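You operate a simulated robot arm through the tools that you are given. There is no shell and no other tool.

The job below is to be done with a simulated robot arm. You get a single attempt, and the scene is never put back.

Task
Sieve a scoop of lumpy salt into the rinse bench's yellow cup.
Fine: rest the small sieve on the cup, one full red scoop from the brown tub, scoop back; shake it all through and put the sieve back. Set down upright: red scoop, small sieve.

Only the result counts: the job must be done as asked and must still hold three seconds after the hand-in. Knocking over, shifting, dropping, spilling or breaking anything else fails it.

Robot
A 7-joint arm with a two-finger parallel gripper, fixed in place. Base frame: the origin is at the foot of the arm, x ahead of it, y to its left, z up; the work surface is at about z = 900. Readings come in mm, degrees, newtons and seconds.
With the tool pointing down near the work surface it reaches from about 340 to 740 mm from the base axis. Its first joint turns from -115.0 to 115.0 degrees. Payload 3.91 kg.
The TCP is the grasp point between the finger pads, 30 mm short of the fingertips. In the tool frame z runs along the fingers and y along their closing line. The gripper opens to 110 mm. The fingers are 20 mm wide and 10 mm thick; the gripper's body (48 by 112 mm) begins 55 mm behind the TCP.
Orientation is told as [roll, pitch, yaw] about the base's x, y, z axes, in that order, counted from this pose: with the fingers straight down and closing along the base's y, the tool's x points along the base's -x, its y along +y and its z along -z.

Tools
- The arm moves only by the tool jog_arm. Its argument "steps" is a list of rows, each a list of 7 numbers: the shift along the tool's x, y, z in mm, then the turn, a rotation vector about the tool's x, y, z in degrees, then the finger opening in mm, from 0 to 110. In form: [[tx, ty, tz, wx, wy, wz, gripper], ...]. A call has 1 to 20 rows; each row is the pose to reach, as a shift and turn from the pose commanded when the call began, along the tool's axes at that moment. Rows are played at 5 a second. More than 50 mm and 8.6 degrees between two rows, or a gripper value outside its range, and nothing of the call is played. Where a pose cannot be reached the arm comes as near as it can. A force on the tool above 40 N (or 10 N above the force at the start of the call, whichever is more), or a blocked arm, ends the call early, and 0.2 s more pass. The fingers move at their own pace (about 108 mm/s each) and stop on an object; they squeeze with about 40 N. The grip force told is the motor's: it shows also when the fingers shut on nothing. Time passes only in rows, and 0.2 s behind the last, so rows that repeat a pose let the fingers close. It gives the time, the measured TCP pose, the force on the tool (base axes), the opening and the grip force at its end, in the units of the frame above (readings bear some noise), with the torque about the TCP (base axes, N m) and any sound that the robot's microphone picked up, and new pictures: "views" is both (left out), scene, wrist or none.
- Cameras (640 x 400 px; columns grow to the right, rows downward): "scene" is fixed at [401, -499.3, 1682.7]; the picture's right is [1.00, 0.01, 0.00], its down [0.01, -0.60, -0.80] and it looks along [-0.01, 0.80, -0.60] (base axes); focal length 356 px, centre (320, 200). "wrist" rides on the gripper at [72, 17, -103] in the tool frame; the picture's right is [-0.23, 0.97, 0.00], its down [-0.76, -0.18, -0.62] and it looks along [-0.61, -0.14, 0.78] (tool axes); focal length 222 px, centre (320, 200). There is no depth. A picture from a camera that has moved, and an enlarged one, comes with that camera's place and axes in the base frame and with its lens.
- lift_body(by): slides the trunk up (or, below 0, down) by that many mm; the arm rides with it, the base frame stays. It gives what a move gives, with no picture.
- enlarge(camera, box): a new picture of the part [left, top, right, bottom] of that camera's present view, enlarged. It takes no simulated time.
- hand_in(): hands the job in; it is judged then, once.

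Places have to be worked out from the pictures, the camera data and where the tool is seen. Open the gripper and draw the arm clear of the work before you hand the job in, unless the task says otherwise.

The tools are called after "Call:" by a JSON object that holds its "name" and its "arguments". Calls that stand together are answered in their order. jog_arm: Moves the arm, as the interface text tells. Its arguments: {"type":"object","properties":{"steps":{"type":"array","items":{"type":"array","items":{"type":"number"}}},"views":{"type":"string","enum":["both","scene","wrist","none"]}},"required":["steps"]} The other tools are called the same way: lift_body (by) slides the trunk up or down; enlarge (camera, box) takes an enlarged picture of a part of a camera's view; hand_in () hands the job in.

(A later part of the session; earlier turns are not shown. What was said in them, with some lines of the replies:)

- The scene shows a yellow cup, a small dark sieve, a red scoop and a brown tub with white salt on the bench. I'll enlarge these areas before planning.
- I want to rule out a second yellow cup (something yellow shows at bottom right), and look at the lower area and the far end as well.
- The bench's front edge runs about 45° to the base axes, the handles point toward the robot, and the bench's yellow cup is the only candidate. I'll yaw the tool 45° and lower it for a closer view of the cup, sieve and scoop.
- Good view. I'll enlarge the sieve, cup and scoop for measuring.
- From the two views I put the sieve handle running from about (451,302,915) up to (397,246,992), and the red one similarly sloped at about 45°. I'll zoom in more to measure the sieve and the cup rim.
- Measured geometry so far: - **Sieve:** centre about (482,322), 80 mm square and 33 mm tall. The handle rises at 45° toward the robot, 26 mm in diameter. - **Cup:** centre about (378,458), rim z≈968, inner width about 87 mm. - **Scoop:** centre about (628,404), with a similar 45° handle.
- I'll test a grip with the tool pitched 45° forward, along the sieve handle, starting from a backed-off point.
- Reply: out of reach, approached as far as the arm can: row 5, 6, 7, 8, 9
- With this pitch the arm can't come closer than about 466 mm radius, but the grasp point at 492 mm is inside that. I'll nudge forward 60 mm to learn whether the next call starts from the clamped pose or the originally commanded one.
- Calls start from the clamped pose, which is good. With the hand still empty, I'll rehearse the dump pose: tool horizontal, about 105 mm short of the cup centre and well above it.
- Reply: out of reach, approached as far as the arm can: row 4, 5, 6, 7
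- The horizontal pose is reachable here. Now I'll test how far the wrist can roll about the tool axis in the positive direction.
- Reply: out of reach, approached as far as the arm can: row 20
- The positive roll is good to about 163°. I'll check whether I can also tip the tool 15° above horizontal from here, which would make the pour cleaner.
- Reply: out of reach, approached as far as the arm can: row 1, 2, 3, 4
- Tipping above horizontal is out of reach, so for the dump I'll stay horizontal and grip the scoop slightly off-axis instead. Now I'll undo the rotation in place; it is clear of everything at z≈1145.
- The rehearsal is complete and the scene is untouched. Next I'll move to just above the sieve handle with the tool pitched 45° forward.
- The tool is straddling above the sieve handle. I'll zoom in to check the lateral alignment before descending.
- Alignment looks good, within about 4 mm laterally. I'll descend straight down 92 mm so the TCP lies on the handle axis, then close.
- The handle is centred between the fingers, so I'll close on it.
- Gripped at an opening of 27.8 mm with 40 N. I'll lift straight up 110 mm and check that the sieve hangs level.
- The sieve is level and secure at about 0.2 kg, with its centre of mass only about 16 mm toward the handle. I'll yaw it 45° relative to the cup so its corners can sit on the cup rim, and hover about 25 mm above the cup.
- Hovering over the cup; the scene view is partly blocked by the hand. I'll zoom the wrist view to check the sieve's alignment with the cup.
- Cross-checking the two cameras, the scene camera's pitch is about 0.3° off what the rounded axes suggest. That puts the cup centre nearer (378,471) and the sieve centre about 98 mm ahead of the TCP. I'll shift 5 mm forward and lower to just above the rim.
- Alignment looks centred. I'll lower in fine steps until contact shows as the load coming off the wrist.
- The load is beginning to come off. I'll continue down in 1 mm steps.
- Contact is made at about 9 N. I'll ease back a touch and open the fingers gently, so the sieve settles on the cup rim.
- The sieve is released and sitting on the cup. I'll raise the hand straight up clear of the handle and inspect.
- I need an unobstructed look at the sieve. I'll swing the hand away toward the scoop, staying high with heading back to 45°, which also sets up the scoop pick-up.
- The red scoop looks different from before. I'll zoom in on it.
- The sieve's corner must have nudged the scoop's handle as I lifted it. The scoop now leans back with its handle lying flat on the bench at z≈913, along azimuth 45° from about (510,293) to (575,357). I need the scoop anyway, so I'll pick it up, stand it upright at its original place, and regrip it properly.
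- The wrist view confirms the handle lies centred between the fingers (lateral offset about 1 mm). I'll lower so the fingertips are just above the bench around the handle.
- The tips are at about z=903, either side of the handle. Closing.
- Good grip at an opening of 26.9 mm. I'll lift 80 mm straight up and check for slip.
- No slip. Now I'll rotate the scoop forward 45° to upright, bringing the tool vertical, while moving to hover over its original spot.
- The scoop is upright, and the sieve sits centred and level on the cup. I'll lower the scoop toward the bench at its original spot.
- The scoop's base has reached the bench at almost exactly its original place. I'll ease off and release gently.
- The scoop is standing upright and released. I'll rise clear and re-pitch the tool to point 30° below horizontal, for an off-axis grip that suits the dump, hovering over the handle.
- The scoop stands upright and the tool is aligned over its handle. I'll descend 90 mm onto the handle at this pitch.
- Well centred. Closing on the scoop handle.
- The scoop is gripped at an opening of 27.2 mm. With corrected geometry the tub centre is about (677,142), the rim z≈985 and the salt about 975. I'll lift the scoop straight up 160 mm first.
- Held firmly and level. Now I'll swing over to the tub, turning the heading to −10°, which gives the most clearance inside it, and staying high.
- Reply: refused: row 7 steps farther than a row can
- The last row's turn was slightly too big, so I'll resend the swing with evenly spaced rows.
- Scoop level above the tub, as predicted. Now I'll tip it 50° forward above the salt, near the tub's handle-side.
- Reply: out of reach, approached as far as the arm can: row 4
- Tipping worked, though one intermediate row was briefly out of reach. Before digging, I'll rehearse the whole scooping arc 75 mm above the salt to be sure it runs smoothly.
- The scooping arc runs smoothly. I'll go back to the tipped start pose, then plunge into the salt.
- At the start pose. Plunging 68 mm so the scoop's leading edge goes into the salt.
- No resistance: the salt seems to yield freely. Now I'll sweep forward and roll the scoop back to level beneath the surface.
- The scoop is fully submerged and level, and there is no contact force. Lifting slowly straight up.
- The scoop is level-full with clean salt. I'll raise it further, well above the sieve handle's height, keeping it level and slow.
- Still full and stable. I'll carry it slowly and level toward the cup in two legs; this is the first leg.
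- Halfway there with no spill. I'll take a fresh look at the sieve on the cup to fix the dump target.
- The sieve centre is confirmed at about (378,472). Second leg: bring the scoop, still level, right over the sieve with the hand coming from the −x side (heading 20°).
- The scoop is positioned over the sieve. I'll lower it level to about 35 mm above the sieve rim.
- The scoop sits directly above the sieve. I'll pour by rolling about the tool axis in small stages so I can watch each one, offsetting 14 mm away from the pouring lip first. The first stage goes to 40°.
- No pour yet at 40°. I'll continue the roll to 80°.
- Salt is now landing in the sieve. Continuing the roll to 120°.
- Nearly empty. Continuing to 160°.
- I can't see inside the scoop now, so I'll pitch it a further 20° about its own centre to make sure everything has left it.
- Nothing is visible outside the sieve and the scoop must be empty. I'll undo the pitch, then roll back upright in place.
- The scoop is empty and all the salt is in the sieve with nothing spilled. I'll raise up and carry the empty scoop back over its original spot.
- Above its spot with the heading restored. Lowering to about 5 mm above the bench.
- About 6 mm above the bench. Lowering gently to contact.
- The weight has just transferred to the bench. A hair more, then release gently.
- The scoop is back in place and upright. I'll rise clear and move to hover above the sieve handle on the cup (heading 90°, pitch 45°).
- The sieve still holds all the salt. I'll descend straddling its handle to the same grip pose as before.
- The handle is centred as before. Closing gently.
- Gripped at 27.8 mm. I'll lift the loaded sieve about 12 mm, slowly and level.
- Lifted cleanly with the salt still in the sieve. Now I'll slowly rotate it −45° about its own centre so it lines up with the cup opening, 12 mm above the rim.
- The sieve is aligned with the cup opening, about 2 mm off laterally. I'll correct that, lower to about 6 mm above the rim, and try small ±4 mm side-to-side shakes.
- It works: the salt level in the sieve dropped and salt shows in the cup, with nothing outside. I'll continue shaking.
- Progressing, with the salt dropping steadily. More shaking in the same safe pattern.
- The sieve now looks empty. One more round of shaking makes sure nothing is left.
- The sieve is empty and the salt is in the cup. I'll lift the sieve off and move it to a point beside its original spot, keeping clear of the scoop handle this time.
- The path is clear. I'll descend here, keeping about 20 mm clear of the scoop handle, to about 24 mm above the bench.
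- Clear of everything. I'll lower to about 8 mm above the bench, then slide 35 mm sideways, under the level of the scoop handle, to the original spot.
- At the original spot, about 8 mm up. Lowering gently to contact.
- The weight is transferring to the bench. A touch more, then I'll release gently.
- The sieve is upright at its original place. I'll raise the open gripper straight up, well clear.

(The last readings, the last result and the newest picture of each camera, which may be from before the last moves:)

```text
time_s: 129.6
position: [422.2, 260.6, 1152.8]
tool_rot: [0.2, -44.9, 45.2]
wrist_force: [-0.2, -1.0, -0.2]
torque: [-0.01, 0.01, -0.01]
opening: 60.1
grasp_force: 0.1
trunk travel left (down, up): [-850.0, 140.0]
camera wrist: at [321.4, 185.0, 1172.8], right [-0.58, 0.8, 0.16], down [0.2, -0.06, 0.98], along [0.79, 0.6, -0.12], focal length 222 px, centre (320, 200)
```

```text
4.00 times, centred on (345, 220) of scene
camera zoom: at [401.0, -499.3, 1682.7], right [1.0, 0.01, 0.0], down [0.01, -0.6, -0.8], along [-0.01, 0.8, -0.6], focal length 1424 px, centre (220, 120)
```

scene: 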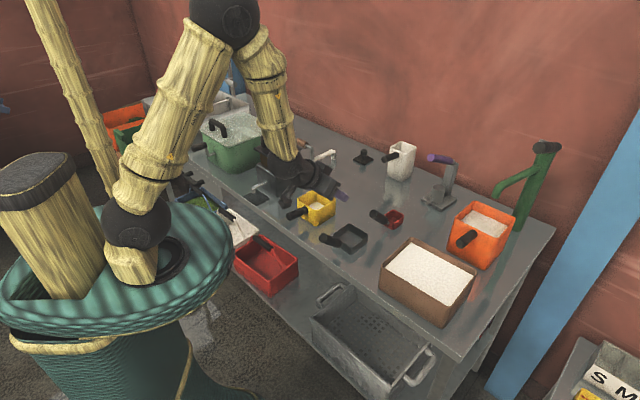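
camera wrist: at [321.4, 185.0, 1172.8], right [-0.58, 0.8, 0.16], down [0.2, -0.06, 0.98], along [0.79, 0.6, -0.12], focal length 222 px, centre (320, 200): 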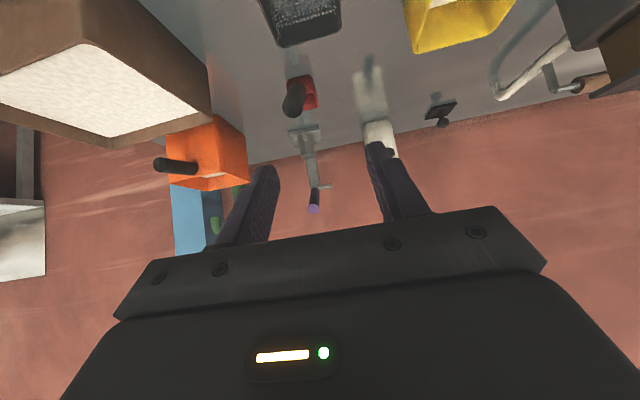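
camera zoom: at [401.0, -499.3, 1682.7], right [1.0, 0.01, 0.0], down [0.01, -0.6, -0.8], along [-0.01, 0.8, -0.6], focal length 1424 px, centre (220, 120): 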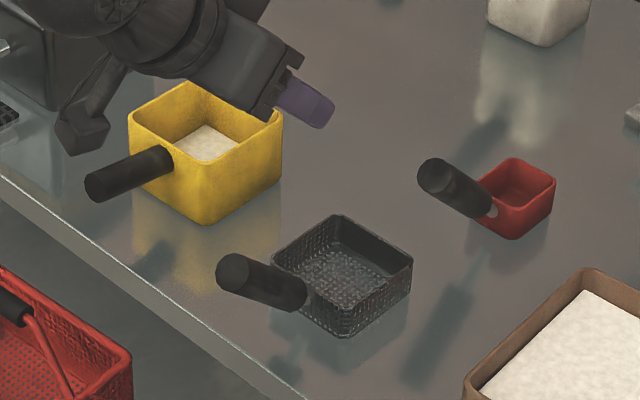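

All objects are upright and in place, with the salt in the yellow cup. I'll draw the arm further up, back to roughly its starting pose, with the gripper open.

Call:
{"name": "jog_arm", "arguments": {"steps": [[-20, 0, -20, 0, 0, 0, 80], [-40, 0, -40, 0, 0, 0, 100], [-58, 8, -57, 0, 5.6, 0, 110], [-70, 18, -68, 0, 11.2, 0, 110], [-82, 28, -79, 0, 16.9, 0, 110], [-94, 38, -90, 0, 22.5, 0, 110], [-106, 48, -101, 0, 28.1, 0, 110], [-117, 56, -112, 0, 33.8, 0, 110], [-127, 64, -122, 0, 39.4, 0, 110], [-134.7, 70, -129.7, 0, 45, 0, 110], [-134.7, 70, -129.7, 0, 45, 0, 110]], "views": "both"}}

Call:
{"name": "enlarge", "arguments": {"camera": "scene", "box": [270, 160, 500, 330]}}

Call:
{"name": "enlarge", "arguments": {"camera": "scene", "box": [275, 170, 355, 230]}}

```text
time_s: 132.0
position: [373.2, 311.8, 1339.7]
tool_rot: [0.0, 0.0, 45.1]
wrist_force: [0.1, -0.3, 0.1]
torque: [0.0, -0.02, -0.01]
opening: 110.1
grasp_force: 0.1
trunk travel left (down, up): [-850.0, 140.0]
camera wrist: at [308.8, 272.3, 1441.8], right [-0.53, 0.85, 0.0], down [0.66, 0.41, 0.62], along [0.53, 0.33, -0.78], focal length 222 px, centre (320, 200)
```

scene: 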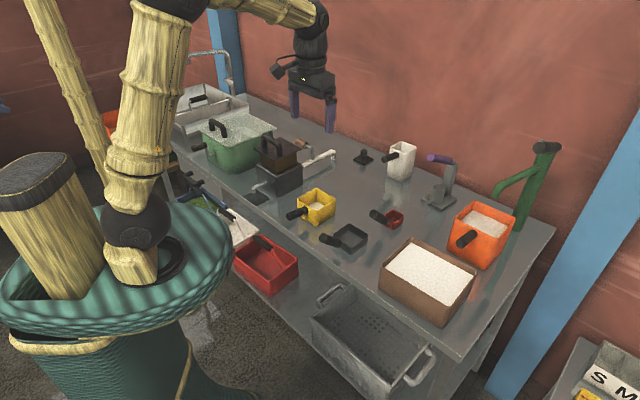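
wrist: 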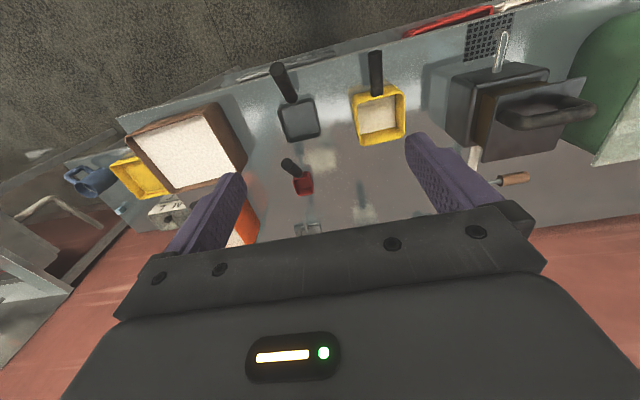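

```text
2.35 times, centred on (385, 245) of scene
camera zoom: at [401.0, -499.3, 1682.7], right [1.0, 0.01, 0.0], down [0.01, -0.6, -0.8], along [-0.01, 0.8, -0.6], focal length 838 px, centre (167, 94)
```

zoom: 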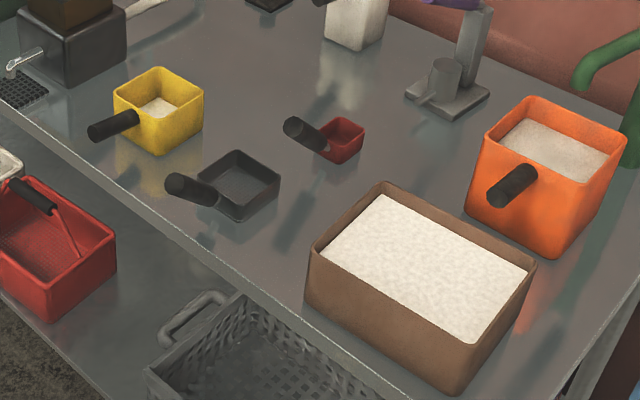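

```text
6.67 times, centred on (315, 200) of scene
camera zoom: at [401.0, -499.3, 1682.7], right [1.0, 0.01, 0.0], down [0.01, -0.6, -0.8], along [-0.01, 0.8, -0.6], focal length 2373 px, centre (353, 200)
```

zoom: 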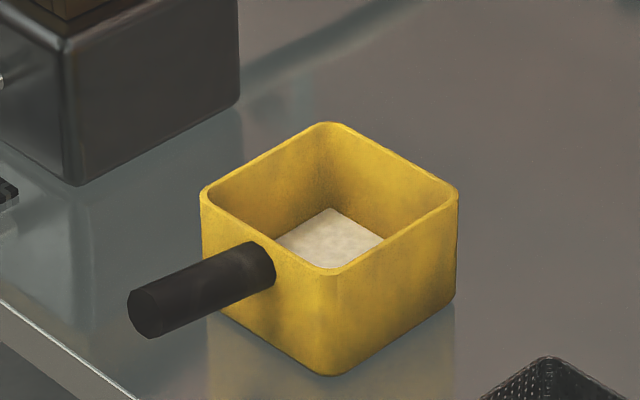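

Everything looks right. Before handing in, I want to confirm that the other yellow thing on the far right table isn't a competing "rinse bench" cup.

Call:
{"name": "enlarge", "arguments": {"camera": "wrist", "box": [50, 130, 260, 260]}}

Call:
{"name": "enlarge", "arguments": {"camera": "scene", "box": [80, 40, 280, 180]}}

Call:
{"name": "enlarge", "arguments": {"camera": "wrist", "box": [240, 40, 440, 220]}}

```text
3.05 times, centred on (155, 195) of wrist
camera zoom: at [308.8, 272.3, 1441.8], right [-0.53, 0.85, 0.0], down [0.66, 0.41, 0.62], along [0.53, 0.33, -0.78], focal length 677 px, centre (823, 215)
```

zoom: 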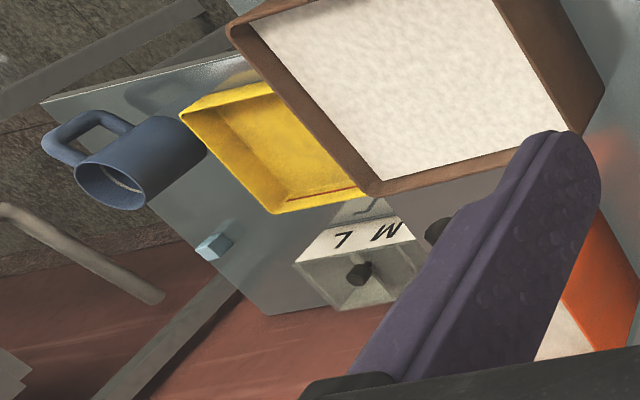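

```text
2.86 times, centred on (180, 110) of scene
camera zoom: at [401.0, -499.3, 1682.7], right [1.0, 0.01, 0.0], down [0.01, -0.6, -0.8], along [-0.01, 0.8, -0.6], focal length 1017 px, centre (720, 457)
```

zoom: 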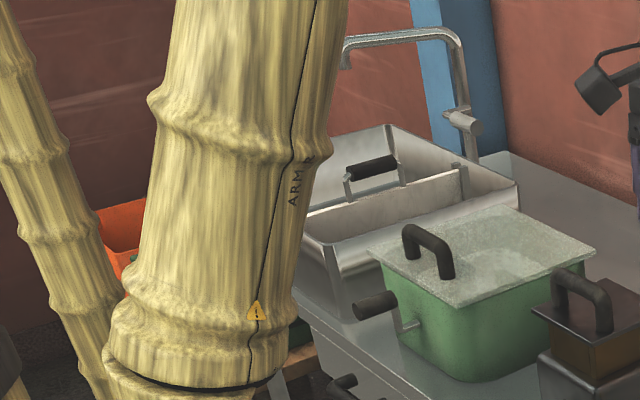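

```text
2.22 times, centred on (340, 130) of wrist
camera zoom: at [308.8, 272.3, 1441.8], right [-0.53, 0.85, 0.0], down [0.66, 0.41, 0.62], along [0.53, 0.33, -0.78], focal length 494 px, centre (276, 356)
```

zoom: 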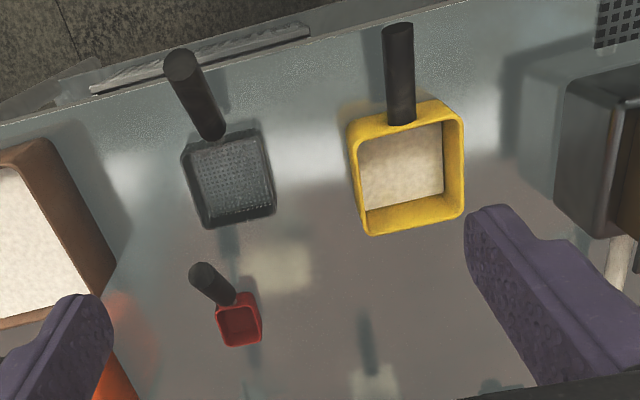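

The other yellow item is a shallow tray on a separate table, and this bench has the sink, so the right cup was used. The salt is in the yellow cup, nothing is visible outside it, the sieve is empty, and the scoop and sieve stand upright in their places. The gripper is open and clear, so I'm handing in.

Call:
{"name": "hand_in", "arguments": {}}

```text
The job is handed in.
```

I've handed the job in: one full red scoop of salt from the brown tub is now sieved into the rinse bench's yellow cup.

- **Sieving:** I rested the sieve on the cup rim, poured in one level-full scoop, then shook it just above the cup until the sieve looked empty. I saw no salt outside the cup.
- **Scoop knocked over once:** when I first lifted the sieve, it caught the red scoop's handle and the scoop tipped back onto the bench. I stood it upright again before using it.
- **Final positions:** the scoop is upright and empty, about 10 mm from where it started. The sieve is upright and empty, within a few millimetres of its original spot. The yellow cup does not appear to have moved.
- **Arm:** the gripper is open and the arm is raised clear of the bench.
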